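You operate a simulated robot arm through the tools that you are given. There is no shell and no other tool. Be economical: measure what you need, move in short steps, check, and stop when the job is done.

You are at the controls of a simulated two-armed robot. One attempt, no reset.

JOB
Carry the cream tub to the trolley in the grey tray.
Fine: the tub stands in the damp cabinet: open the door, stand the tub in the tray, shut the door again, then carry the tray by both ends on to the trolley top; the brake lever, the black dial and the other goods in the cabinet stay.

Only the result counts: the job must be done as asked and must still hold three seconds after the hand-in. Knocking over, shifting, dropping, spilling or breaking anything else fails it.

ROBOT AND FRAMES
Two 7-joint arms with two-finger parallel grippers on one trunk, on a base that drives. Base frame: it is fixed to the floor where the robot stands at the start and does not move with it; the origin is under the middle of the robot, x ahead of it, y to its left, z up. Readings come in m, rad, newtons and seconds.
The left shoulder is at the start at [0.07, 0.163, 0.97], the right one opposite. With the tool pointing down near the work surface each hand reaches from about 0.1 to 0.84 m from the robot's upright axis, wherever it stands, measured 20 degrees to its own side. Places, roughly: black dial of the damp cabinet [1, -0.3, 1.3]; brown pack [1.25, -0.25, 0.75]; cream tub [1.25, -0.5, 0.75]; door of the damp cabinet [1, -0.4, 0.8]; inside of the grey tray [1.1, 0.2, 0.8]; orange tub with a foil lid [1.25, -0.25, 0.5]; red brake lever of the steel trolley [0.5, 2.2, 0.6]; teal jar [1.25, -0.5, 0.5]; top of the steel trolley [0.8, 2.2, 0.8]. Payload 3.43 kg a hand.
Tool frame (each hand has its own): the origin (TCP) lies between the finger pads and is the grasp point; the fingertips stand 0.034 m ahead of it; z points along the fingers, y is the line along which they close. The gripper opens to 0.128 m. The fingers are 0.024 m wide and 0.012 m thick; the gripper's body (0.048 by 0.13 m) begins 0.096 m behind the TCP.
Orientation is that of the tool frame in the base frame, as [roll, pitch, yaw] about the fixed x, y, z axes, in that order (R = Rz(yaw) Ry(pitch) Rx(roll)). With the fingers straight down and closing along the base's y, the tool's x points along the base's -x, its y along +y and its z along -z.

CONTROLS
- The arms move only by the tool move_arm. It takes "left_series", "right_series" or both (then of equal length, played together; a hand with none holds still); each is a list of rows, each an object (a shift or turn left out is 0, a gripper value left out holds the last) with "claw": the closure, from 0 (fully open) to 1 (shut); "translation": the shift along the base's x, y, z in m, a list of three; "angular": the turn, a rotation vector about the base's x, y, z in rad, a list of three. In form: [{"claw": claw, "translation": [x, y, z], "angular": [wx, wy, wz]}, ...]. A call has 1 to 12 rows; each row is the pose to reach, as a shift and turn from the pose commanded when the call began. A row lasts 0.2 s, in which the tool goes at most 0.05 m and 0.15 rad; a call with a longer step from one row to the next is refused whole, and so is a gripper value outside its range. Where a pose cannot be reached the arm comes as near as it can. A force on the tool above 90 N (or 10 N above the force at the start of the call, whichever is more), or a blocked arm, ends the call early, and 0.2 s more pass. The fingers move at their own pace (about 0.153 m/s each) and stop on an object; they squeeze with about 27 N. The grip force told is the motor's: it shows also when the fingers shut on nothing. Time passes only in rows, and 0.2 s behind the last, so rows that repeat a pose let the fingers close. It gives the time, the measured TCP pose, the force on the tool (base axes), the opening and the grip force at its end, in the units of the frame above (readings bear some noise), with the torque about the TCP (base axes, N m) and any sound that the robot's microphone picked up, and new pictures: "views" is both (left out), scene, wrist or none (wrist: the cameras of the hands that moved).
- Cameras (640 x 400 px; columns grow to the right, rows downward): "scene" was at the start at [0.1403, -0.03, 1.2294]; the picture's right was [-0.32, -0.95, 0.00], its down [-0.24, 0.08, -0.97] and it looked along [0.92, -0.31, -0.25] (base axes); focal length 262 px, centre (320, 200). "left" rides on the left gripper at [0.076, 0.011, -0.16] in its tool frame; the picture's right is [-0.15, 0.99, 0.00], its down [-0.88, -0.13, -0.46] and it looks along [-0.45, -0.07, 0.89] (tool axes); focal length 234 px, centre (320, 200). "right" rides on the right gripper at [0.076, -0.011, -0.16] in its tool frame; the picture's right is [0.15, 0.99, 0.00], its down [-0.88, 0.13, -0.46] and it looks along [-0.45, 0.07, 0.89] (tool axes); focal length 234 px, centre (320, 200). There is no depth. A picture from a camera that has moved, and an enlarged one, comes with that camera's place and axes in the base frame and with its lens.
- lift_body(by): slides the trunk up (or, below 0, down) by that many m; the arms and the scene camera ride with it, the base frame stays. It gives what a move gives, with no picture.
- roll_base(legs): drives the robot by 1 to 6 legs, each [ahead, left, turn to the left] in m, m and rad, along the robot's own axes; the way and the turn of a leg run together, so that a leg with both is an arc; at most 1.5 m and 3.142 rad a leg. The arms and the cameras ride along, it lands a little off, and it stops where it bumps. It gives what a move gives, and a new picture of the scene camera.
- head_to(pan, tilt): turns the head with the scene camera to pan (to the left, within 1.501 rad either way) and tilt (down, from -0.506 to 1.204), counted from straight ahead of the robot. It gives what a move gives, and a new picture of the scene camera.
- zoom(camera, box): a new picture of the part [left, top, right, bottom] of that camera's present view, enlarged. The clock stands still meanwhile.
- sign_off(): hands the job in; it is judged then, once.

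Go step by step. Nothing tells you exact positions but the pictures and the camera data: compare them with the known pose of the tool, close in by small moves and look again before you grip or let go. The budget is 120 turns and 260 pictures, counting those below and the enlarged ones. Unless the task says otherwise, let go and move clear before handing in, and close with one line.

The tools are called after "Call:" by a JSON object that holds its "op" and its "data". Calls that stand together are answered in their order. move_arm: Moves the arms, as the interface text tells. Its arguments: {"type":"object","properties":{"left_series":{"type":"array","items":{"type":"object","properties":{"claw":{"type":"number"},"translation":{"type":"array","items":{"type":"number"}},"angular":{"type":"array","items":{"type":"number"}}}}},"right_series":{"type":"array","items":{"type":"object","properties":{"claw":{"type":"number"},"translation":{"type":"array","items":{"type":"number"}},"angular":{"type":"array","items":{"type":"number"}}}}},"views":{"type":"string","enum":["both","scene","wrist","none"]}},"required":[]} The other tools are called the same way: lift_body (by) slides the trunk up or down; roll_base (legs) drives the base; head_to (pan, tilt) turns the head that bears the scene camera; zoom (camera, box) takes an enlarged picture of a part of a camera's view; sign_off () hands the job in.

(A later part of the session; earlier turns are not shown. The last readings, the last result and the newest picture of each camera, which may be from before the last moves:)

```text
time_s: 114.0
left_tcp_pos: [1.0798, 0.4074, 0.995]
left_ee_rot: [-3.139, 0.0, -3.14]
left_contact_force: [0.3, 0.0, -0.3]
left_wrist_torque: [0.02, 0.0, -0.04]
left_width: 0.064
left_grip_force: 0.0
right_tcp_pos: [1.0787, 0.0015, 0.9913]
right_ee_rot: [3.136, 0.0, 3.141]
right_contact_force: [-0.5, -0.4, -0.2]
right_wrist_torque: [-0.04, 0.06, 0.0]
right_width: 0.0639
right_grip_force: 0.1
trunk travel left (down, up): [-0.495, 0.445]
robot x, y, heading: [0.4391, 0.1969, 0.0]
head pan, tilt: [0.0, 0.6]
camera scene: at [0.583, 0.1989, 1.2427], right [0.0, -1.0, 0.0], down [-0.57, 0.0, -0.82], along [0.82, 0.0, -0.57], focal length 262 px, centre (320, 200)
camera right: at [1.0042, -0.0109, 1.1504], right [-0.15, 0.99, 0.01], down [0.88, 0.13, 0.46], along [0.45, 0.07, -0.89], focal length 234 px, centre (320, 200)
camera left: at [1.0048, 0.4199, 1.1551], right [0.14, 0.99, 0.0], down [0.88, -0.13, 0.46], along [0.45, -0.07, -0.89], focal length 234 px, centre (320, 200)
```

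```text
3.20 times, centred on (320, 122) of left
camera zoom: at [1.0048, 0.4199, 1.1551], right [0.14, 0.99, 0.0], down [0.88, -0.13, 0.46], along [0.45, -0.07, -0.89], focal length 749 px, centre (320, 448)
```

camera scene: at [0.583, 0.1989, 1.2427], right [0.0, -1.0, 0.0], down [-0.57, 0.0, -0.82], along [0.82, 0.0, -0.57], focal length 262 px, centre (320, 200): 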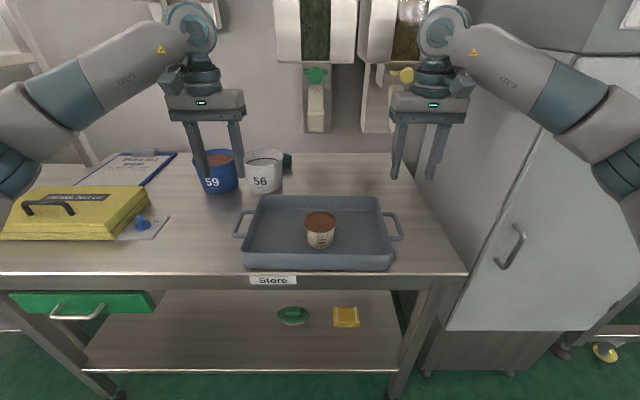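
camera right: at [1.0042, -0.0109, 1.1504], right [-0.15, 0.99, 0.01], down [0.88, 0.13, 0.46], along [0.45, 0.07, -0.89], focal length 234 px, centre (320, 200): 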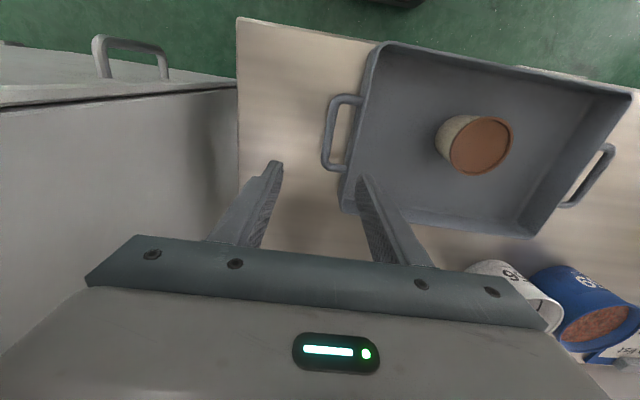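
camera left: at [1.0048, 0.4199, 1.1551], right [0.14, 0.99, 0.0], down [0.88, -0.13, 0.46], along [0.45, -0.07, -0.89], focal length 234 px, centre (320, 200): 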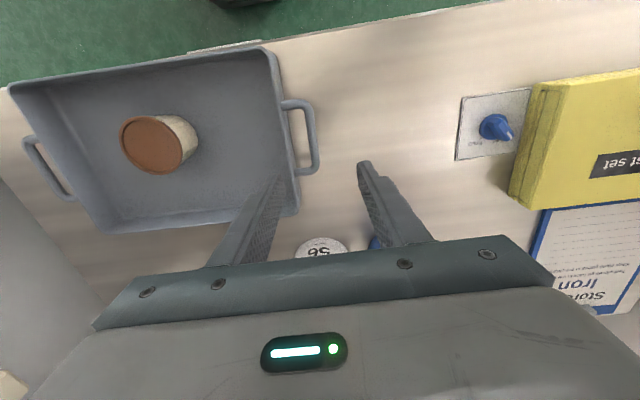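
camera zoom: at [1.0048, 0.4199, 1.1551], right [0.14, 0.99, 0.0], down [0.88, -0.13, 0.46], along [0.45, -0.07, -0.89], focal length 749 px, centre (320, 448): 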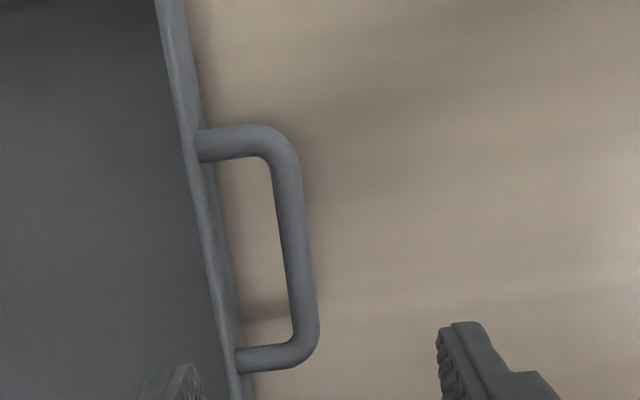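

Refined bars: right at [1.066, 0.010], left at [1.068, 0.399]; the gap to the wall is about 0.025 m. I narrow the fingers to 0.025 m and hover just above the rims.

Call:
{"op": "move_arm", "data": {"right_series": [{"translation": [-0.006, 0.004, -0.03], "claw": 0.8}, {"translation": [-0.012, 0.009, -0.06], "claw": 0.8}, {"translation": [-0.012, 0.009, -0.085], "claw": 0.8}, {"translation": [-0.012, 0.009, -0.085], "claw": 0.8}], "left_series": [{"translation": [-0.006, -0.004, -0.03], "claw": 0.8}, {"translation": [-0.012, -0.008, -0.06], "claw": 0.8}, {"translation": [-0.012, -0.008, -0.088], "claw": 0.8}, {"translation": [-0.012, -0.008, -0.088], "claw": 0.8}], "views": "wrist"}}

Call:
{"op": "zoom", "data": {"camera": "right", "box": [240, 80, 400, 180]}}

Call:
{"op": "zoom", "data": {"camera": "left", "box": [240, 80, 400, 180]}}

```text
time_s: 115.0
left_tcp_pos: [1.064, 0.3995, 0.9073]
left_ee_rot: [-3.139, 0.004, -3.141]
left_contact_force: [-0.5, -0.6, 0.5]
left_wrist_torque: [0.0, 0.0, 0.04]
left_width: 0.0257
left_grip_force: 0.0
right_tcp_pos: [1.0624, 0.0135, 0.9078]
right_ee_rot: [3.136, 0.004, 3.141]
right_contact_force: [-0.2, 0.1, 0.4]
right_wrist_torque: [-0.01, -0.04, 0.03]
right_width: 0.0256
right_grip_force: 0.0
trunk travel left (down, up): [-0.495, 0.445]
robot x, y, heading: [0.4421, 0.1966, 0.005]
head pan, tilt: [0.0, 0.6]
camera right: at [0.9883, 0.0014, 1.0668], right [-0.15, 0.99, 0.01], down [0.88, 0.13, 0.46], along [0.45, 0.07, -0.89], focal length 234 px, centre (320, 200)
camera left: at [0.9886, 0.4122, 1.0666], right [0.15, 0.99, 0.0], down [0.88, -0.13, 0.46], along [0.45, -0.07, -0.89], focal length 234 px, centre (320, 200)
```

right: 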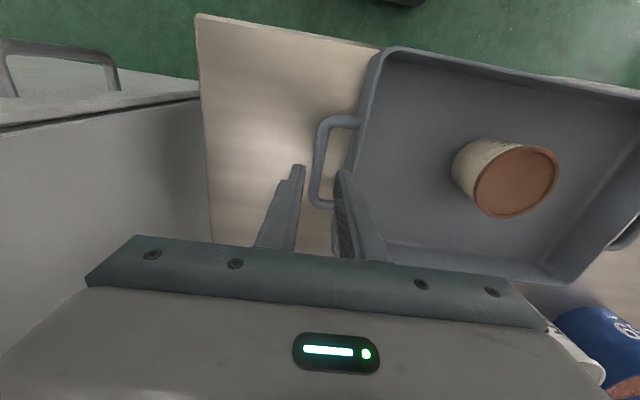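
left: 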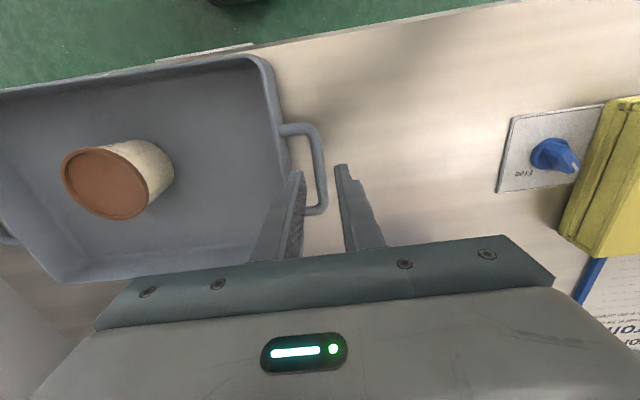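

```text
4.00 times, centred on (320, 130) of right
camera zoom: at [0.9883, 0.0014, 1.0668], right [-0.15, 0.99, 0.01], down [0.88, 0.13, 0.46], along [0.45, 0.07, -0.89], focal length 937 px, centre (320, 480)
```

zoom: 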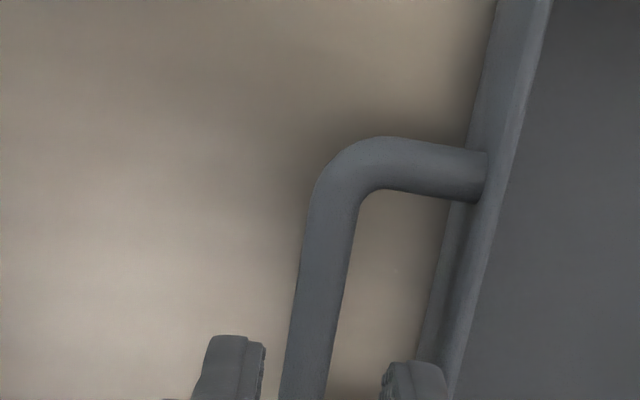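

```text
4.00 times, centred on (320, 130) of left
camera zoom: at [0.9886, 0.4122, 1.0666], right [0.15, 0.99, 0.0], down [0.88, -0.13, 0.46], along [0.45, -0.07, -0.89], focal length 937 px, centre (320, 480)
```

zoom: 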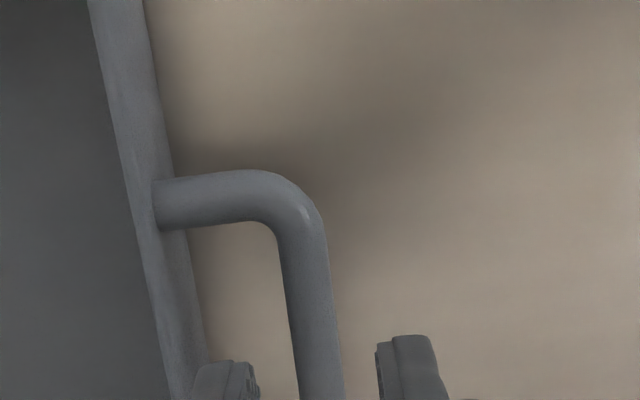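

Alignment is within 2 mm on both sides. I lower both hands over the bars, carefully.

Call:
{"op": "move_arm", "data": {"right_series": [{"translation": [0.002, -0.001, -0.02]}, {"translation": [0.003, -0.001, -0.035]}, {"translation": [0.003, -0.001, -0.05]}, {"translation": [0.003, -0.001, -0.055]}], "left_series": [{"translation": [0.002, 0, -0.02]}, {"translation": [0.002, 0, -0.035]}, {"translation": [0.002, 0, -0.05]}, {"translation": [0.002, 0, -0.055]}]}}

```text
time_s: 116.0
left_tcp_pos: [1.0663, 0.4007, 0.8502]
left_ee_rot: [-3.141, 0.001, -3.139]
left_contact_force: [0.2, -0.1, 0.2]
left_wrist_torque: [-0.01, 0.01, -0.03]
left_width: 0.0255
left_grip_force: 0.0
right_tcp_pos: [1.0701, 0.012, 0.8512]
right_ee_rot: [3.135, 0.004, -3.14]
right_contact_force: [0.0, -0.6, -0.6]
right_wrist_torque: [0.0, -0.04, -0.03]
right_width: 0.0256
right_grip_force: 0.0
trunk travel left (down, up): [-0.495, 0.445]
robot x, y, heading: [0.4418, 0.203, -0.004]
head pan, tilt: [0.0, 0.6]
camera scene: at [0.5813, 0.1985, 1.2429], right [0.0, -1.0, 0.0], down [-0.56, 0.0, -0.83], along [0.83, 0.0, -0.56], focal length 262 px, centre (320, 200)
camera right: at [0.9947, -0.0014, 1.011], right [-0.15, 0.99, 0.01], down [0.88, 0.13, 0.46], along [0.45, 0.07, -0.89], focal length 234 px, centre (320, 200)
camera left: at [0.9917, 0.4124, 1.0104], right [0.15, 0.99, 0.0], down [0.88, -0.13, 0.46], along [0.45, -0.07, -0.89], focal length 234 px, centre (320, 200)
```

scene: 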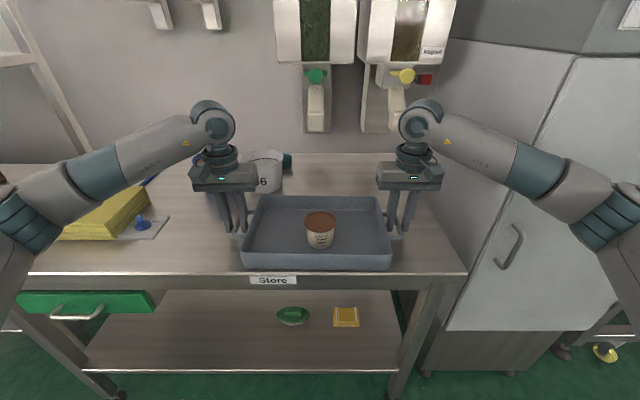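
right: 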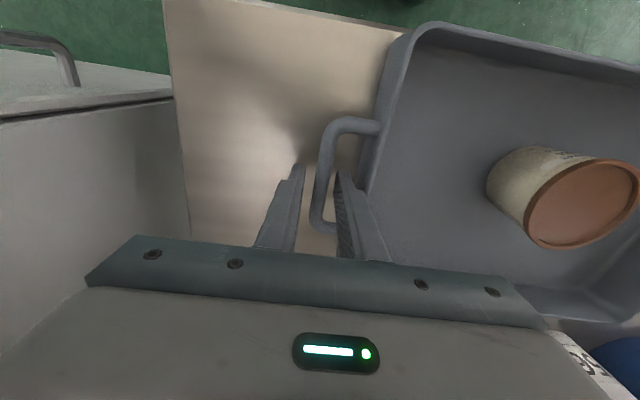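
left: 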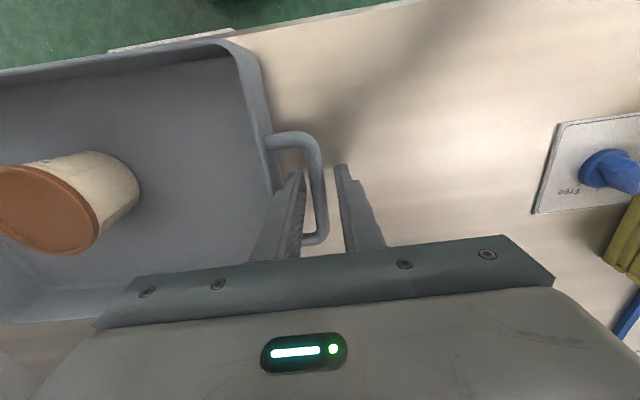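

The fingers straddle both bars. I lower a last few millimetres and close both hands.

Call:
{"op": "move_arm", "data": {"right_series": [{"translation": [0, 0, -0.004], "claw": 0.8}, {"translation": [0, 0, -0.007], "claw": 0.8}, {"translation": [0, 0, -0.007], "claw": 1}, {"translation": [0, 0, -0.007], "claw": 1}, {"translation": [0, 0, -0.007], "claw": 1}], "left_series": [{"translation": [0, -0.001, -0.004], "claw": 0.8}, {"translation": [0, -0.001, -0.007], "claw": 0.8}, {"translation": [0, -0.001, -0.007], "claw": 1}, {"translation": [0, -0.001, -0.007], "claw": 1}, {"translation": [0, -0.001, -0.007], "claw": 1}]}}

```text
time_s: 117.2
left_tcp_pos: [1.0673, 0.3984, 0.8433]
left_ee_rot: [-3.135, 0.001, 3.138]
left_contact_force: [-2.2, -21.4, -0.7]
left_wrist_torque: [-0.12, 0.0, -0.67]
left_width: 0.0118
left_grip_force: 27.8
right_tcp_pos: [1.0688, 0.0122, 0.8468]
right_ee_rot: [3.134, 0.003, -3.137]
right_contact_force: [2.2, 22.2, 0.1]
right_wrist_torque: [0.2, 0.01, -0.32]
right_width: 0.0116
right_grip_force: 27.2
trunk travel left (down, up): [-0.495, 0.445]
robot x, y, heading: [0.4396, 0.1981, -0.001]
head pan, tilt: [0.0, 0.6]
camera scene: at [0.5817, 0.1985, 1.2428], right [0.0, -1.0, 0.0], down [-0.57, 0.0, -0.82], along [0.82, 0.0, -0.57], focal length 262 px, centre (320, 200)
camera right: at [0.9954, -0.0003, 1.0053], right [-0.15, 0.99, 0.01], down [0.88, 0.13, 0.46], along [0.45, 0.08, -0.89], focal length 234 px, centre (320, 200)
camera left: at [0.9924, 0.4103, 1.0037], right [0.15, 0.99, 0.0], down [0.88, -0.13, 0.46], along [0.45, -0.07, -0.89], focal length 234 px, centre (320, 200)
```

scene: 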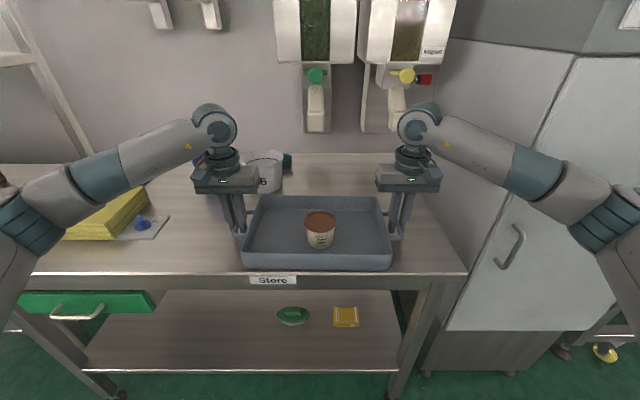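
right: 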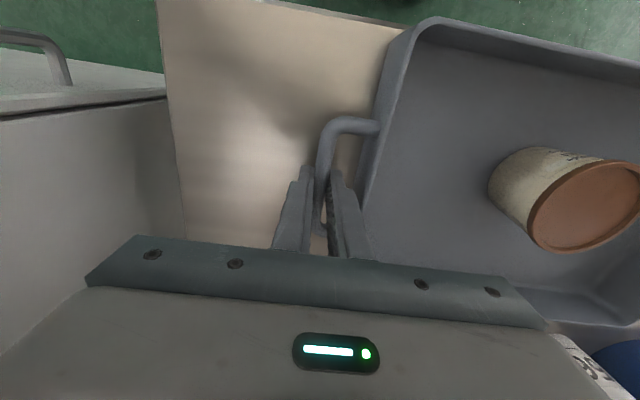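
left: 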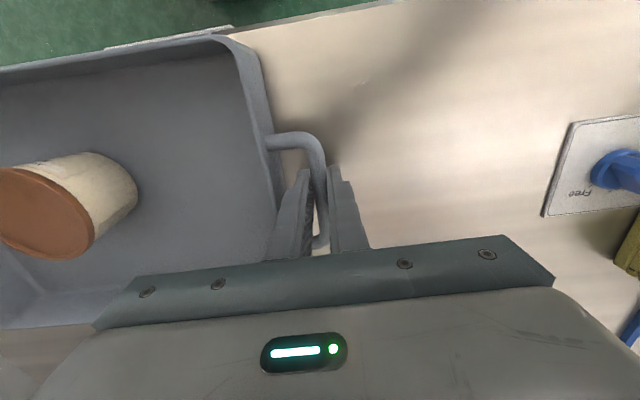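

Both bars are gripped. I relax the sideways strain slightly and lift the tray with the trunk so it stays level.

Call:
{"op": "move_arm", "data": {"right_series": [{"translation": [0, 0.0015, 0.0]}, {"translation": [0, 0.0015, 0]}], "left_series": [{"translation": [0, -0.0015, 0.002]}, {"translation": [0, -0.0015, 0.002]}], "views": "none"}}

Call:
{"op": "lift_body", "data": {"by": 0.05}}

Call:
{"op": "zoom", "data": {"camera": "scene", "box": [160, 120, 480, 320]}}

```text
time_s: 117.8
left_tcp_pos: [1.0694, 0.3985, 0.8434]
left_ee_rot: [-3.14, -0.002, -3.14]
left_contact_force: [-2.4, -18.1, -0.1]
left_wrist_torque: [-0.07, 0.18, -0.68]
left_width: 0.012
left_grip_force: 27.0
right_tcp_pos: [1.0694, 0.0114, 0.845]
right_ee_rot: [3.136, 0.003, 3.141]
right_contact_force: [2.7, 17.9, 0.2]
right_wrist_torque: [0.13, -0.27, -0.27]
right_width: 0.0112
right_grip_force: 27.3
trunk travel left (down, up): [-0.495, 0.445]
robot x, y, heading: [0.4435, 0.1993, 0.0]
head pan, tilt: [0.0, 0.6]
```

```text
time_s: 118.8
left_tcp_pos: [1.069, 0.3965, 0.8945]
left_ee_rot: [-3.14, 0.001, -3.139]
left_contact_force: [-2.3, -15.6, -3.1]
left_wrist_torque: [-0.13, -0.01, -0.68]
left_width: 0.0122
left_grip_force: 26.9
right_tcp_pos: [1.0707, 0.0137, 0.8948]
right_ee_rot: [3.135, 0.001, -3.14]
right_contact_force: [2.1, 15.4, -2.9]
right_wrist_torque: [0.1, -0.01, -0.37]
right_width: 0.0112
right_grip_force: 26.9
trunk travel left (down, up): [-0.545, 0.395]
robot x, y, heading: [0.4381, 0.2013, 0.002]
head pan, tilt: [0.0, 0.6]
```

```text
2.00 times, centred on (320, 220) of scene
camera zoom: at [0.5825, 0.1985, 1.2926], right [0.0, -1.0, 0.0], down [-0.57, 0.0, -0.82], along [0.82, 0.0, -0.57], focal length 524 px, centre (320, 160)
```

zoom: 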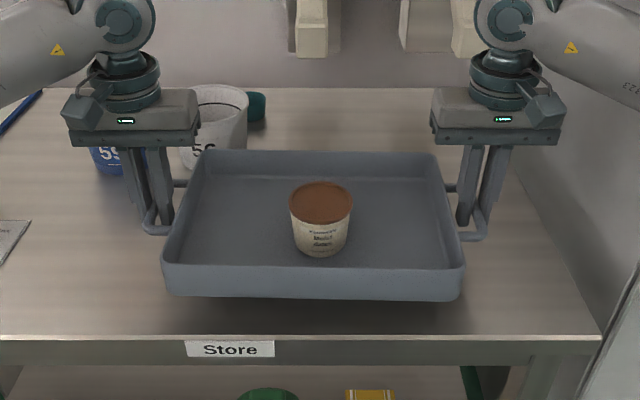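

The tray is level and off the bench. I raise it further, back away from the bench and look toward the trolley and the rack beside it.

Call:
{"op": "lift_body", "data": {"by": 0.06}}

Call:
{"op": "roll_base", "data": {"legs": [[-0.4, 0, 0]]}}

Call:
{"op": "head_to", "data": {"pan": 0.9, "tilt": 0.3}}

```text
time_s: 119.8
left_tcp_pos: [1.0685, 0.3964, 0.9545]
left_ee_rot: [-3.14, 0.001, -3.141]
left_contact_force: [-2.1, -14.2, -2.7]
left_wrist_torque: [-0.13, -0.05, -0.66]
left_width: 0.0122
left_grip_force: 27.0
right_tcp_pos: [1.0699, 0.012, 0.9555]
right_ee_rot: [3.136, 0.002, 3.141]
right_contact_force: [2.1, 14.4, -2.8]
right_wrist_torque: [0.14, 0.06, -0.31]
right_width: 0.0114
right_grip_force: 26.9
trunk travel left (down, up): [-0.605, 0.335]
robot x, y, heading: [0.4415, 0.1968, 0.0]
head pan, tilt: [0.0, 0.6]
```

```text
time_s: 122.2
left_tcp_pos: [0.6739, 0.3974, 0.9551]
left_ee_rot: [-3.141, 0.0, -3.139]
left_contact_force: [-1.4, -10.9, -3.0]
left_wrist_torque: [-0.07, -0.01, -0.64]
left_width: 0.0121
left_grip_force: 27.3
right_tcp_pos: [0.6763, 0.013, 0.9565]
right_ee_rot: [3.135, 0.002, -3.139]
right_contact_force: [1.6, 13.6, -1.9]
right_wrist_torque: [0.1, -0.03, -0.26]
right_width: 0.0113
right_grip_force: 27.0
trunk travel left (down, up): [-0.605, 0.335]
robot x, y, heading: [0.0472, 0.1975, 0.004]
head pan, tilt: [0.0, 0.6]
camera scene: at [0.1878, 0.1982, 1.3527], right [0.0, -1.0, 0.0], down [-0.57, 0.0, -0.82], along [0.82, 0.0, -0.57], focal length 262 px, centre (320, 200)
```

scene: 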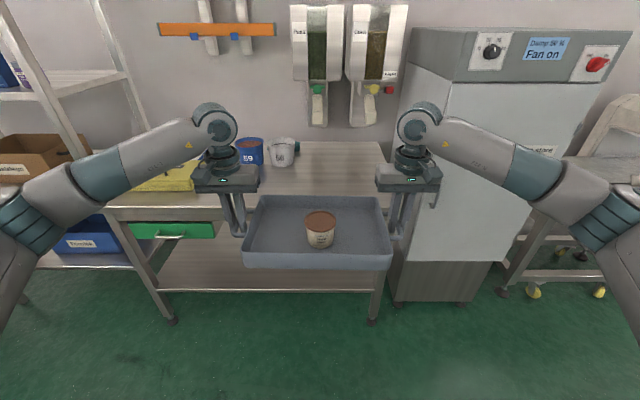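

```text
time_s: 123.4
left_tcp_pos: [0.6751, 0.3974, 0.954]
left_ee_rot: [-3.139, 0.002, -3.14]
left_contact_force: [-2.7, -0.8, -3.0]
left_wrist_torque: [-0.01, 0.18, -0.67]
left_width: 0.0119
left_grip_force: 27.7
right_tcp_pos: [0.6773, 0.0125, 0.9561]
right_ee_rot: [3.134, 0.002, -3.14]
right_contact_force: [2.2, 0.7, -2.0]
right_wrist_torque: [0.03, -0.23, -0.27]
right_width: 0.0111
right_grip_force: 27.0
trunk travel left (down, up): [-0.605, 0.335]
robot x, y, heading: [0.048, 0.1974, -0.001]
head pan, tilt: [0.901, 0.3]
camera scene: at [0.1577, 0.2712, 1.3802], right [0.78, -0.62, 0.0], down [-0.18, -0.23, -0.96], along [0.59, 0.75, -0.3], focal length 262 px, centre (320, 200)
```

scene: 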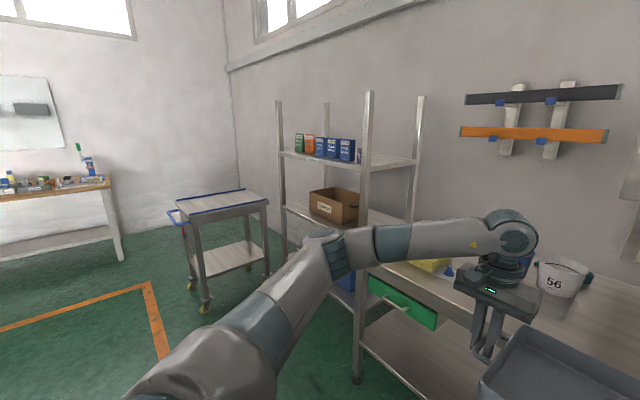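

The rack stands at x ≥ 1.0, y 1.0–1.75, close beside where my right elbow would pass. I shift the tray 0.18 m to the right in the robot's frame so that the robot itself can stay farther from the rack.

Call:
{"op": "move_arm", "data": {"right_series": [{"translation": [0, -0.015, 0]}, {"translation": [0, -0.04, 0]}, {"translation": [0, -0.065, 0]}, {"translation": [0, -0.09, 0]}, {"translation": [0, -0.115, 0]}, {"translation": [0, -0.14, 0]}, {"translation": [0, -0.165, 0]}, {"translation": [0, -0.18, 0]}], "left_series": [{"translation": [0, -0.015, 0]}, {"translation": [0, -0.04, 0]}, {"translation": [0, -0.065, 0]}, {"translation": [0, -0.09, 0]}, {"translation": [0, -0.115, 0]}, {"translation": [0, -0.14, 0]}, {"translation": [0, -0.165, 0]}, {"translation": [0, -0.18, 0]}], "views": "none"}}

Call:
{"op": "head_to", "data": {"pan": -0.35, "tilt": 0.6}}

```text
time_s: 125.2
left_tcp_pos: [0.6747, 0.2155, 0.9547]
left_ee_rot: [-3.14, 0.0, -3.141]
left_contact_force: [-1.5, -9.8, -1.3]
left_wrist_torque: [-0.09, -0.39, -0.68]
left_width: 0.0119
left_grip_force: 27.5
right_tcp_pos: [0.6779, -0.1694, 0.9548]
right_ee_rot: [3.133, 0.0, -3.14]
right_contact_force: [1.7, 10.0, -2.3]
right_wrist_torque: [0.09, 0.29, -0.16]
right_width: 0.0113
right_grip_force: 26.8
trunk travel left (down, up): [-0.605, 0.335]
robot x, y, heading: [0.0485, 0.1987, 0.002]
head pan, tilt: [0.901, 0.3]
```

```text
time_s: 126.7
left_tcp_pos: [0.6745, 0.2165, 0.9541]
left_ee_rot: [-3.141, 0.001, -3.14]
left_contact_force: [-1.2, -10.4, -2.9]
left_wrist_torque: [-0.03, 0.05, -0.7]
left_width: 0.0118
left_grip_force: 27.1
right_tcp_pos: [0.6783, -0.1693, 0.9553]
right_ee_rot: [3.135, 0.001, 3.141]
right_contact_force: [1.9, 10.2, -2.1]
right_wrist_torque: [0.09, -0.05, -0.13]
right_width: 0.0112
right_grip_force: 26.8
trunk travel left (down, up): [-0.605, 0.335]
robot x, y, heading: [0.0481, 0.1951, 0.003]
head pan, tilt: [-0.351, 0.6]
camera scene: at [0.1828, 0.1675, 1.3527], right [-0.34, -0.94, 0.0], down [-0.53, 0.19, -0.82], along [0.78, -0.28, -0.57], focal length 262 px, centre (320, 200)
```

scene: 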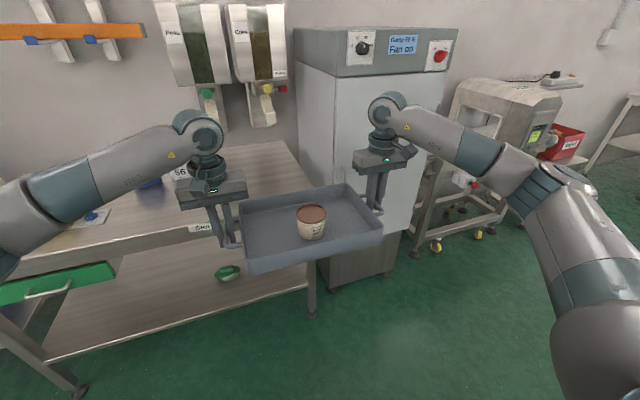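

The elbow now ends up beyond the rack's end (y > 1.75) when I stand in front of the trolley. I back off a little, turn left by 90 degrees in two parts, and look.

Call:
{"op": "roll_base", "data": {"legs": [[-0.1, 0, 0], [0, 0, 0.8], [0, 0, 0.77]]}}

Call:
{"op": "head_to", "data": {"pan": -0.3, "tilt": 0.5}}

```text
time_s: 131.9
left_tcp_pos: [-0.0569, 0.8259, 0.9543]
left_ee_rot: [-3.139, 0.001, -1.593]
left_contact_force: [11.3, -3.0, -3.0]
left_wrist_torque: [0.02, -0.05, -0.67]
left_width: 0.0121
left_grip_force: 26.7
right_tcp_pos: [0.3281, 0.8192, 0.9542]
right_ee_rot: [3.137, 0.002, -1.594]
right_contact_force: [-11.4, 2.2, -3.1]
right_wrist_torque: [0.0, 0.13, -0.08]
right_width: 0.0113
right_grip_force: 26.8
trunk travel left (down, up): [-0.605, 0.335]
robot x, y, heading: [-0.054, 0.199, 1.554]
head pan, tilt: [-0.351, 0.6]
camera scene: at [-0.0184, 0.331, 1.3527], right [0.93, -0.36, 0.0], down [-0.21, -0.53, -0.82], along [0.3, 0.77, -0.57], focal length 262 px, centre (320, 200)
```

scene: 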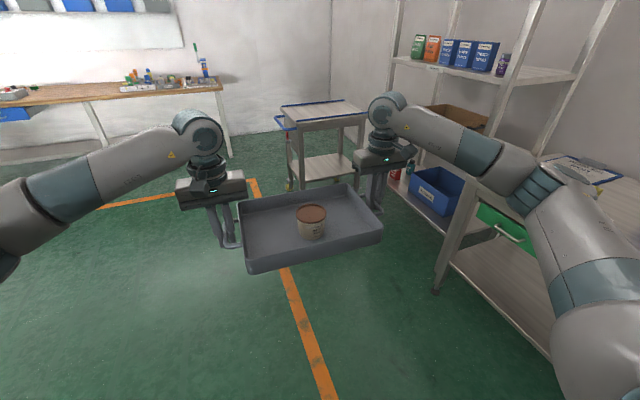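

```text
time_s: 132.5
left_tcp_pos: [-0.0564, 0.8236, 0.9541]
left_ee_rot: [-3.138, 0.002, -1.594]
left_contact_force: [-0.3, -2.1, -2.3]
left_wrist_torque: [-0.03, 0.05, -0.66]
left_width: 0.0118
left_grip_force: 26.9
right_tcp_pos: [0.3275, 0.8193, 0.9559]
right_ee_rot: [3.137, 0.002, -1.592]
right_contact_force: [0.0, 3.5, -2.9]
right_wrist_torque: [0.04, 0.02, -0.03]
right_width: 0.0114
right_grip_force: 26.8
trunk travel left (down, up): [-0.605, 0.335]
robot x, y, heading: [-0.0543, 0.193, 1.548]
head pan, tilt: [-0.3, 0.499]
camera scene: at [-0.0215, 0.3349, 1.3618], right [0.95, -0.32, 0.0], down [-0.15, -0.45, -0.88], along [0.28, 0.83, -0.48], focal length 262 px, centre (320, 200)
```

scene: 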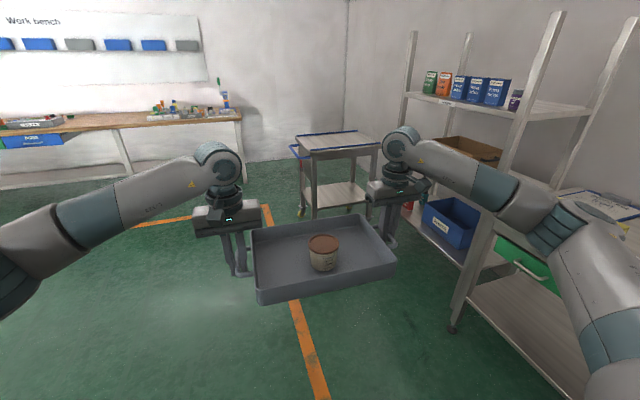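

The tray rides well. I pull the tray 0.11 m closer to the body, so the robot can stand nearer the trolley with its elbow beyond the rack's end.

Call:
{"op": "move_arm", "data": {"right_series": [{"translation": [0, -0.015, 0]}, {"translation": [0, -0.035, 0]}, {"translation": [0, -0.055, 0]}, {"translation": [0, -0.075, 0]}, {"translation": [0, -0.095, 0]}, {"translation": [0, -0.11, 0]}], "left_series": [{"translation": [0, -0.015, 0]}, {"translation": [0, -0.035, 0]}, {"translation": [0, -0.055, 0]}, {"translation": [0, -0.075, 0]}, {"translation": [0, -0.095, 0]}, {"translation": [0, -0.11, 0]}], "views": "none"}}

Call:
{"op": "roll_base", "data": {"legs": [[0.6, 0, 0.02], [0.5, 0, 0]]}}

Call:
{"op": "head_to", "data": {"pan": -0.6, "tilt": 0.4}}

```text
time_s: 133.9
left_tcp_pos: [-0.055, 0.7157, 0.955]
left_ee_rot: [-3.14, 0.001, -1.593]
left_contact_force: [-1.3, -1.3, -2.4]
left_wrist_torque: [-0.09, 0.0, -0.68]
left_width: 0.0122
left_grip_force: 26.9
right_tcp_pos: [0.328, 0.708, 0.9576]
right_ee_rot: [3.137, 0.003, -1.597]
right_contact_force: [1.5, 2.7, -1.8]
right_wrist_torque: [0.14, -0.05, -0.1]
right_width: 0.0115
right_grip_force: 26.7
trunk travel left (down, up): [-0.605, 0.335]
robot x, y, heading: [-0.0533, 0.1958, 1.546]
head pan, tilt: [-0.3, 0.499]
```

```text
time_s: 140.0
left_tcp_pos: [-0.034, 1.8338, 0.9545]
left_ee_rot: [3.14, 0.001, -1.598]
left_contact_force: [-29.7, -1.6, -3.1]
left_wrist_torque: [-0.01, 0.17, -0.65]
left_width: 0.0119
left_grip_force: 27.0
right_tcp_pos: [0.349, 1.8269, 0.9588]
right_ee_rot: [3.135, 0.003, -1.597]
right_contact_force: [29.9, 2.1, -2.0]
right_wrist_torque: [0.03, -0.24, -0.09]
right_width: 0.0117
right_grip_force: 27.3
trunk travel left (down, up): [-0.605, 0.335]
robot x, y, heading: [-0.0316, 1.3164, 1.548]
head pan, tilt: [-0.3, 0.499]
camera scene: at [-0.0019, 1.4547, 1.3618], right [0.95, -0.32, 0.0], down [-0.15, -0.45, -0.88], along [0.28, 0.83, -0.48], focal length 262 px, centre (320, 200)
```

scene: 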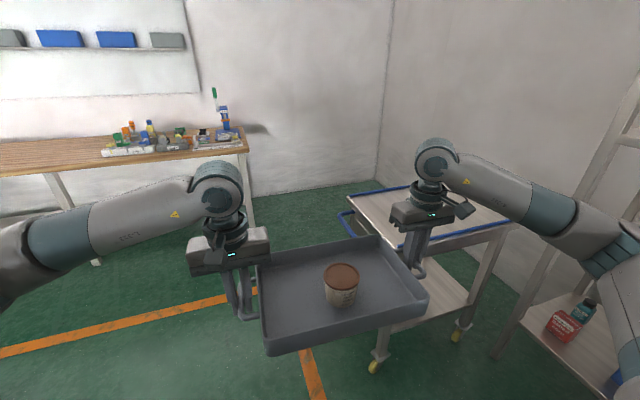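

```text
time_s: 140.8
left_tcp_pos: [-0.034, 1.8341, 0.9552]
left_ee_rot: [3.14, 0.0, -1.596]
left_contact_force: [-2.8, -1.3, -2.3]
left_wrist_torque: [0.0, 0.0, -0.68]
left_width: 0.0118
left_grip_force: 26.9
right_tcp_pos: [0.349, 1.8276, 0.9569]
right_ee_rot: [3.137, 0.002, -1.597]
right_contact_force: [3.0, 1.4, -2.7]
right_wrist_torque: [0.03, -0.06, -0.08]
right_width: 0.0117
right_grip_force: 27.1
trunk travel left (down, up): [-0.605, 0.335]
robot x, y, heading: [-0.0361, 1.318, 1.548]
head pan, tilt: [-0.6, 0.4]
camera scene: at [0.0231, 1.443, 1.371], right [0.81, -0.58, 0.0], down [-0.23, -0.32, -0.92], along [0.54, 0.75, -0.39], focal length 262 px, centre (320, 200)
```

scene: 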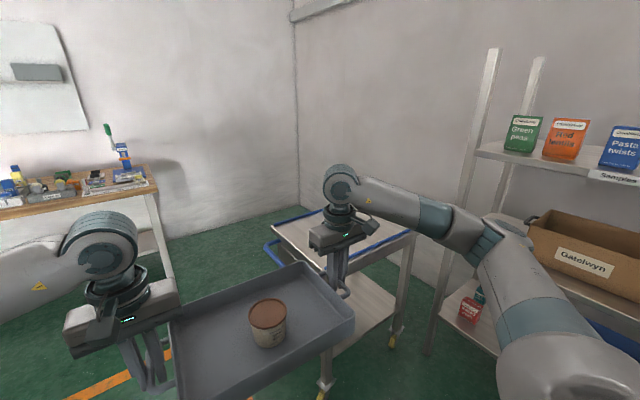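

The rack's near corner post is at about [1.1, 1.91], so I want the elbow well left of x = 1.0. I shift the tray a further 0.16 m to the right in front of the robot, which swings the right elbow backward.

Call:
{"op": "move_arm", "data": {"right_series": [{"translation": [0.015, 0, 0]}, {"translation": [0.04, 0.0, 0]}, {"translation": [0.065, 0.01, 0]}, {"translation": [0.09, 0.015, 0]}, {"translation": [0.115, 0.02, 0]}, {"translation": [0.14, 0.02, 0]}, {"translation": [0.155, 0.02, 0]}, {"translation": [0.16, 0.02, 0]}], "left_series": [{"translation": [0.015, 0, 0]}, {"translation": [0.04, 0.0, 0]}, {"translation": [0.065, 0.01, 0]}, {"translation": [0.09, 0.015, 0]}, {"translation": [0.115, 0.02, 0]}, {"translation": [0.14, 0.02, 0]}, {"translation": [0.155, 0.02, 0]}, {"translation": [0.16, 0.02, 0]}], "views": "scene"}}

```text
time_s: 142.6
left_tcp_pos: [0.1245, 1.8548, 0.9535]
left_ee_rot: [-3.141, 0.0, -1.598]
left_contact_force: [1.1, -2.1, -2.4]
left_wrist_torque: [0.13, 0.0, -0.68]
left_width: 0.0118
left_grip_force: 26.8
right_tcp_pos: [0.5083, 1.8469, 0.9585]
right_ee_rot: [3.133, 0.002, -1.598]
right_contact_force: [0.7, 2.4, -2.2]
right_wrist_torque: [-0.07, -0.01, -0.04]
right_width: 0.0115
right_grip_force: 26.9
trunk travel left (down, up): [-0.605, 0.335]
robot x, y, heading: [-0.0346, 1.3167, 1.547]
head pan, tilt: [-0.6, 0.4]
camera scene: at [0.0236, 1.4433, 1.3709], right [0.81, -0.59, 0.0], down [-0.23, -0.32, -0.92], along [0.54, 0.75, -0.39], focal length 262 px, centre (320, 200)
```

scene: 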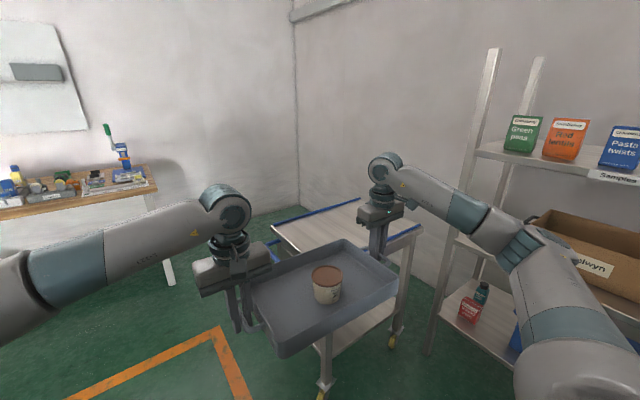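

The elbow would end at x ≈ 0.95, clear of the rack. I slide right so the tray comes over the trolley's near edge at a safe height, correcting the heading.

Call:
{"op": "roll_base", "data": {"legs": [[0, 0, 0.024], [0, -0.2, 0], [0, -0.17, 0]]}}

Call:
{"op": "head_to", "data": {"pan": -0.6, "tilt": 0.7}}

```text
time_s: 145.6
left_tcp_pos: [0.4834, 1.8579, 0.9531]
left_ee_rot: [3.14, -0.001, -1.574]
left_contact_force: [7.6, -1.9, -2.0]
left_wrist_torque: [-0.09, -0.01, -0.58]
left_width: 0.0119
left_grip_force: 27.2
right_tcp_pos: [0.8678, 1.8601, 0.958]
right_ee_rot: [3.135, 0.002, -1.573]
right_contact_force: [-6.7, 2.1, -2.8]
right_wrist_torque: [0.09, 0.11, 0.07]
right_width: 0.0116
right_grip_force: 26.8
trunk travel left (down, up): [-0.605, 0.335]
robot x, y, heading: [0.3379, 1.3143, 1.562]
head pan, tilt: [-0.6, 0.4]
camera scene: at [0.3924, 1.4444, 1.371], right [0.82, -0.57, 0.0], down [-0.22, -0.32, -0.92], along [0.52, 0.76, -0.39], focal length 262 px, centre (320, 200)
```

scene: 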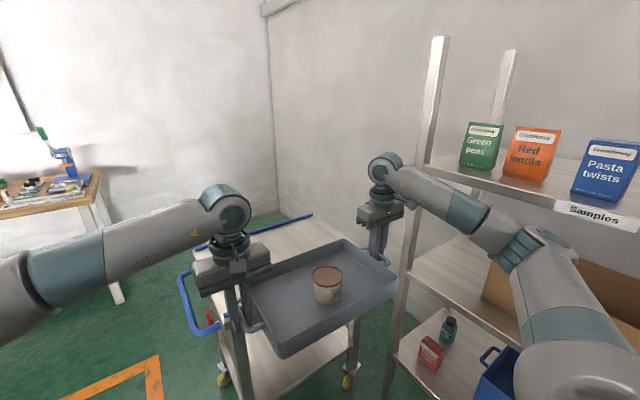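

```text
time_s: 146.4
left_tcp_pos: [0.4836, 1.8574, 0.9533]
left_ee_rot: [-3.14, 0.0, -1.573]
left_contact_force: [-1.3, -1.5, -2.3]
left_wrist_torque: [-0.05, 0.01, -0.68]
left_width: 0.012
left_grip_force: 27.2
right_tcp_pos: [0.8672, 1.8614, 0.9588]
right_ee_rot: [3.136, 0.003, -1.571]
right_contact_force: [0.8, 1.9, -2.4]
right_wrist_torque: [0.06, 0.0, -0.03]
right_width: 0.0116
right_grip_force: 27.5
trunk travel left (down, up): [-0.605, 0.335]
robot x, y, heading: [0.3376, 1.3186, 1.571]
head pan, tilt: [-0.6, 0.7]
camera scene: at [0.3872, 1.4381, 1.3442], right [0.82, -0.57, 0.0], down [-0.37, -0.53, -0.77], along [0.43, 0.63, -0.64], focal length 262 px, centre (320, 200)
```

scene: 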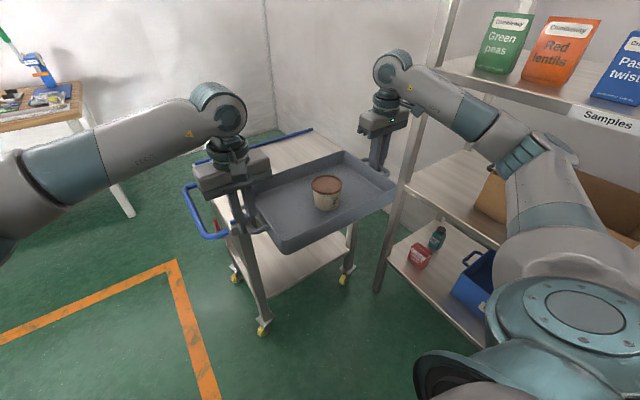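

The trolley's front casters are at y ≈ 2.08, so its top starts near y ≈ 2.05, a bit farther than I first thought. I drive ahead 0.25 m and measure the top again.

Call:
{"op": "roll_base", "data": {"legs": [[0.25, 0, 0]]}}

Call:
{"op": "head_to", "data": {"pan": -0.45, "tilt": 0.75}}

Call:
{"op": "move_arm", "data": {"right_series": [{"translation": [0, 0, 0]}], "left_series": [{"translation": [0, 0, 0]}], "views": "wrist"}}

```text
time_s: 148.2
left_tcp_pos: [0.4876, 2.1039, 0.9533]
left_ee_rot: [-3.14, -0.001, -1.581]
left_contact_force: [-0.9, -1.2, -2.5]
left_wrist_torque: [0.02, -0.01, -0.65]
left_width: 0.0119
left_grip_force: 27.2
right_tcp_pos: [0.8724, 2.1043, 0.9577]
right_ee_rot: [3.134, 0.003, -1.579]
right_contact_force: [0.8, 1.7, -2.3]
right_wrist_torque: [0.04, 0.01, -0.03]
right_width: 0.0114
right_grip_force: 26.7
trunk travel left (down, up): [-0.605, 0.335]
robot x, y, heading: [0.3388, 1.5635, 1.564]
head pan, tilt: [-0.6, 0.7]
camera scene: at [0.3896, 1.6848, 1.3441], right [0.82, -0.57, 0.0], down [-0.37, -0.53, -0.76], along [0.44, 0.63, -0.64], focal length 262 px, centre (320, 200)
```

scene: 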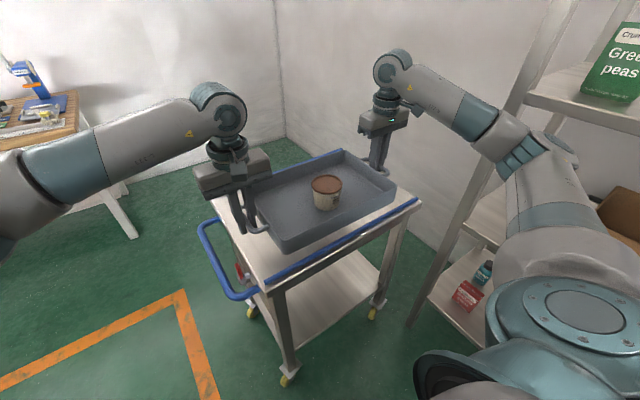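

```text
time_s: 148.9
left_tcp_pos: [0.4877, 2.1027, 0.953]
left_ee_rot: [3.14, 0.002, -1.58]
left_contact_force: [-0.8, -1.9, -2.1]
left_wrist_torque: [0.01, 0.03, -0.66]
left_width: 0.012
left_grip_force: 27.2
right_tcp_pos: [0.8733, 2.1031, 0.9583]
right_ee_rot: [3.135, 0.003, -1.578]
right_contact_force: [1.9, 0.6, -3.2]
right_wrist_torque: [0.03, 0.0, 0.03]
right_width: 0.0114
right_grip_force: 26.7
trunk travel left (down, up): [-0.605, 0.335]
robot x, y, heading: [0.3425, 1.563, 1.559]
head pan, tilt: [-0.45, 0.75]
camera scene: at [0.3779, 1.6891, 1.3398], right [0.9, -0.44, 0.0], down [-0.3, -0.61, -0.73], along [0.32, 0.66, -0.68], focal length 262 px, centre (320, 200)
```

scene: 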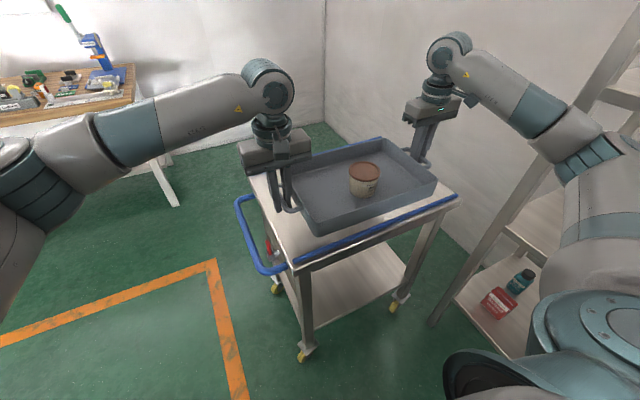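

```text
time_s: 149.3
left_tcp_pos: [0.4886, 2.1033, 0.9538]
left_ee_rot: [3.14, -0.001, -1.58]
left_contact_force: [-0.9, -2.6, -1.9]
left_wrist_torque: [-0.11, 0.02, -0.67]
left_width: 0.0121
left_grip_force: 27.1
right_tcp_pos: [0.872, 2.103, 0.9577]
right_ee_rot: [3.134, 0.003, -1.581]
right_contact_force: [1.4, 0.7, -2.3]
right_wrist_torque: [0.15, 0.01, 0.03]
right_width: 0.0115
right_grip_force: 27.1
trunk travel left (down, up): [-0.605, 0.335]
robot x, y, heading: [0.3397, 1.5624, 1.561]
head pan, tilt: [-0.45, 0.75]
camera right: at [0.8854, 2.0273, 1.1176], right [-0.99, -0.14, 0.01], down [-0.12, 0.88, 0.46], along [-0.07, 0.45, -0.89], focal length 234 px, centre (320, 200)
camera left: at [0.4767, 2.0287, 1.1139], right [-0.99, 0.16, 0.0], down [0.14, 0.88, 0.46], along [0.07, 0.45, -0.89], focal length 234 px, centre (320, 200)
```

right: 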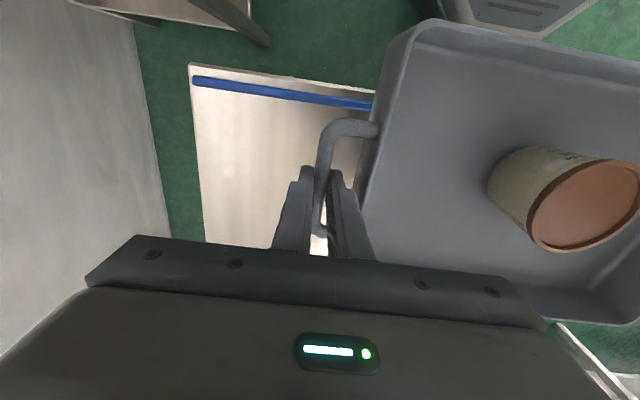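
left: 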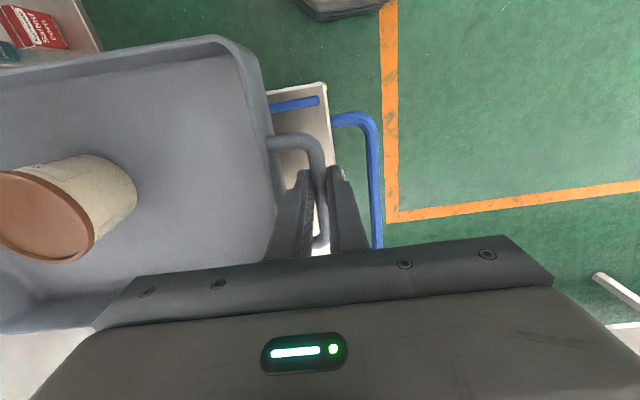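

The trolley top measures x 0.47–1.02, near edge y ≈ 2.03, z ≈ 0.80, with the near rail's inner side at y ≈ 2.06. I aim for a tray centre of [0.69, 2.215]: a little with the base and a little with the arms.

Call:
{"op": "roll_base", "data": {"legs": [[0.05, 0, 0.008]]}}

Call:
{"op": "move_arm", "data": {"right_series": [{"translation": [0.005, 0.012, 0]}, {"translation": [0.008, 0.03, 0]}, {"translation": [0.01, 0.05, 0]}, {"translation": [0.012, 0.06, 0]}, {"translation": [0.012, 0.063, 0]}], "left_series": [{"translation": [0.005, 0.012, 0]}, {"translation": [0.008, 0.03, 0]}, {"translation": [0.01, 0.05, 0]}, {"translation": [0.012, 0.06, 0]}, {"translation": [0.012, 0.063, 0]}]}}

```text
time_s: 150.2
left_tcp_pos: [0.4848, 2.1556, 0.9539]
left_ee_rot: [-3.141, -0.001, -1.574]
left_contact_force: [-0.9, -2.6, -2.4]
left_wrist_torque: [0.07, 0.01, -0.75]
left_width: 0.0117
left_grip_force: 27.0
right_tcp_pos: [0.8685, 2.1595, 0.9573]
right_ee_rot: [3.136, 0.002, -1.572]
right_contact_force: [1.0, 3.3, -3.0]
right_wrist_torque: [-0.02, -0.03, -0.09]
right_width: 0.0114
right_grip_force: 26.7
trunk travel left (down, up): [-0.605, 0.335]
robot x, y, heading: [0.3381, 1.6142, 1.572]
head pan, tilt: [-0.45, 0.75]
camera scene: at [0.3769, 1.7403, 1.3399], right [0.9, -0.44, 0.0], down [-0.3, -0.61, -0.73], along [0.32, 0.66, -0.68], focal length 262 px, centre (320, 200)
```

scene: 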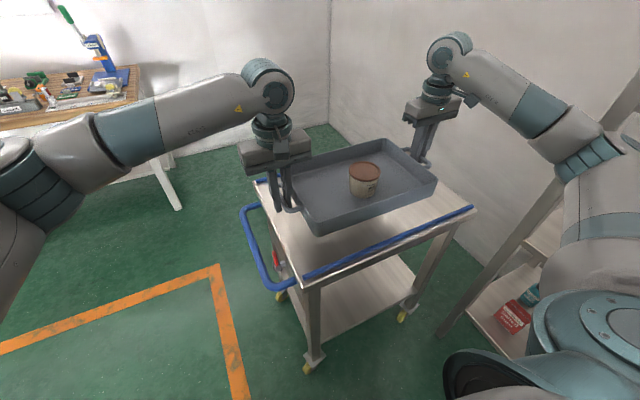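

```text
time_s: 151.4
left_tcp_pos: [0.4962, 2.2167, 0.9524]
left_ee_rot: [3.139, 0.001, -1.574]
left_contact_force: [-6.1, -1.0, -2.5]
left_wrist_torque: [0.23, 0.0, -0.65]
left_width: 0.0116
left_grip_force: 27.6
right_tcp_pos: [0.8798, 2.2218, 0.9575]
right_ee_rot: [3.136, 0.003, -1.573]
right_contact_force: [6.3, 0.9, -2.9]
right_wrist_torque: [-0.17, -0.05, 0.15]
right_width: 0.0113
right_grip_force: 26.9
trunk travel left (down, up): [-0.605, 0.335]
robot x, y, heading: [0.3363, 1.6141, 1.574]
head pan, tilt: [-0.45, 0.75]
camera scene: at [0.3768, 1.7404, 1.3398], right [0.9, -0.44, 0.0], down [-0.3, -0.61, -0.73], along [0.32, 0.66, -0.68], focal length 262 px, centre (320, 200)
camera right: at [0.8936, 2.146, 1.1172], right [-0.99, -0.15, 0.01], down [-0.13, 0.88, 0.46], along [-0.07, 0.45, -0.89], focal length 234 px, centre (320, 200)
camera left: at [0.485, 2.1425, 1.1138], right [-0.99, 0.15, 0.0], down [0.13, 0.88, 0.46], along [0.07, 0.45, -0.89], focal length 234 px, centre (320, 200)
```

scene: 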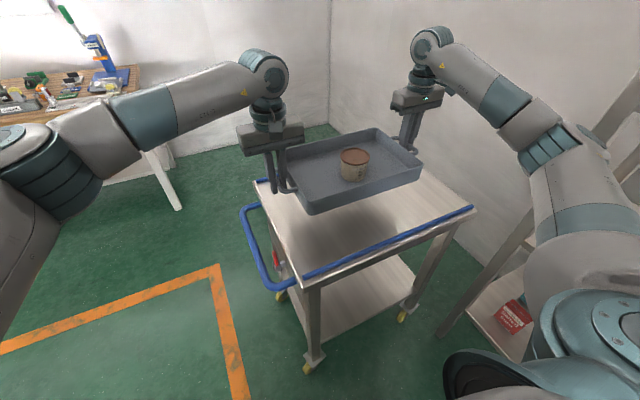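
right: 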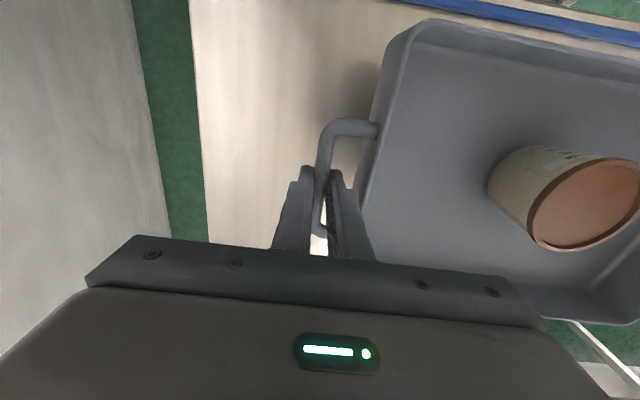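
left: 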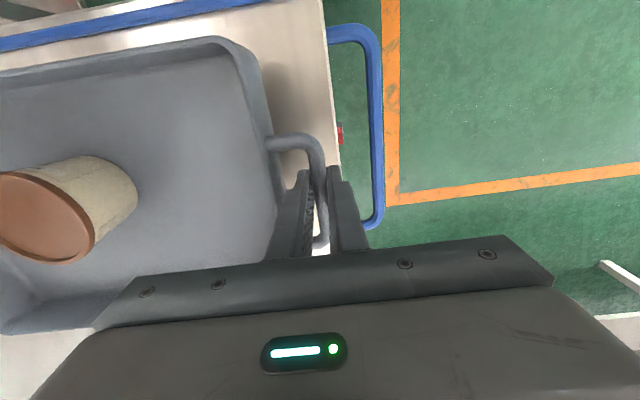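

The tray hangs over the trolley top, between the rails (near ≈ 2.05, far ≈ 2.415). I shift it 0.015 m to the right for margin and lower it with the trunk most of the way.

Call:
{"op": "move_arm", "data": {"right_series": [{"translation": [0.008, 0.003, -0.002]}, {"translation": [0.015, 0.006, -0.003]}], "left_series": [{"translation": [0.008, 0.006, 0.001]}, {"translation": [0.015, 0.012, 0.001]}], "views": "none"}}

Call:
{"op": "lift_body", "data": {"by": -0.085}}

Call:
{"op": "zoom", "data": {"camera": "scene", "box": [220, 90, 480, 252]}}

```text
time_s: 152.0
left_tcp_pos: [0.5103, 2.2284, 0.9539]
left_ee_rot: [3.14, 0.002, -1.571]
left_contact_force: [-7.5, -2.2, -3.2]
left_wrist_torque: [-0.4, 0.09, -0.68]
left_width: 0.0121
left_grip_force: 26.9
right_tcp_pos: [0.896, 2.2284, 0.9541]
right_ee_rot: [3.137, 0.001, -1.574]
right_contact_force: [7.3, 2.0, -2.9]
right_wrist_torque: [0.45, -0.09, -0.32]
right_width: 0.0112
right_grip_force: 27.3
trunk travel left (down, up): [-0.605, 0.335]
robot x, y, heading: [0.3369, 1.6121, 1.569]
head pan, tilt: [-0.45, 0.75]
```

```text
time_s: 153.2
left_tcp_pos: [0.5111, 2.2283, 0.8686]
left_ee_rot: [3.141, 0.003, -1.574]
left_contact_force: [-8.3, -2.5, -1.4]
left_wrist_torque: [0.07, 0.06, -0.64]
left_width: 0.012
left_grip_force: 26.8
right_tcp_pos: [0.8959, 2.2274, 0.87]
right_ee_rot: [3.137, 0.002, -1.573]
right_contact_force: [8.9, 2.4, -2.3]
right_wrist_torque: [-0.02, -0.07, -0.3]
right_width: 0.0114
right_grip_force: 27.1
trunk travel left (down, up): [-0.52, 0.42]
robot x, y, heading: [0.3371, 1.6134, 1.568]
head pan, tilt: [-0.45, 0.75]
```

```text
2.46 times, centred on (350, 171) of scene
camera zoom: at [0.3768, 1.7396, 1.255], right [0.9, -0.44, 0.0], down [-0.3, -0.61, -0.73], along [0.32, 0.66, -0.68], focal length 645 px, centre (246, 271)
```

zoom: 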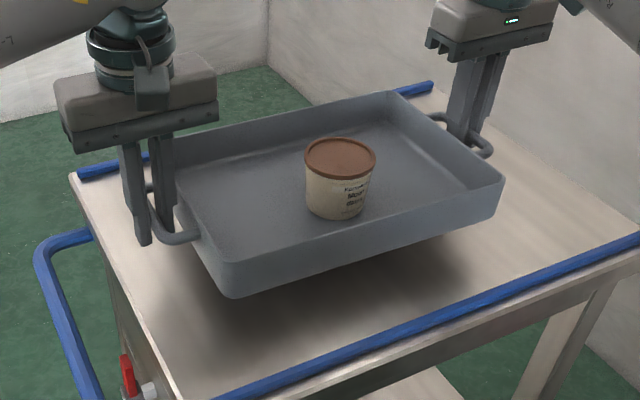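

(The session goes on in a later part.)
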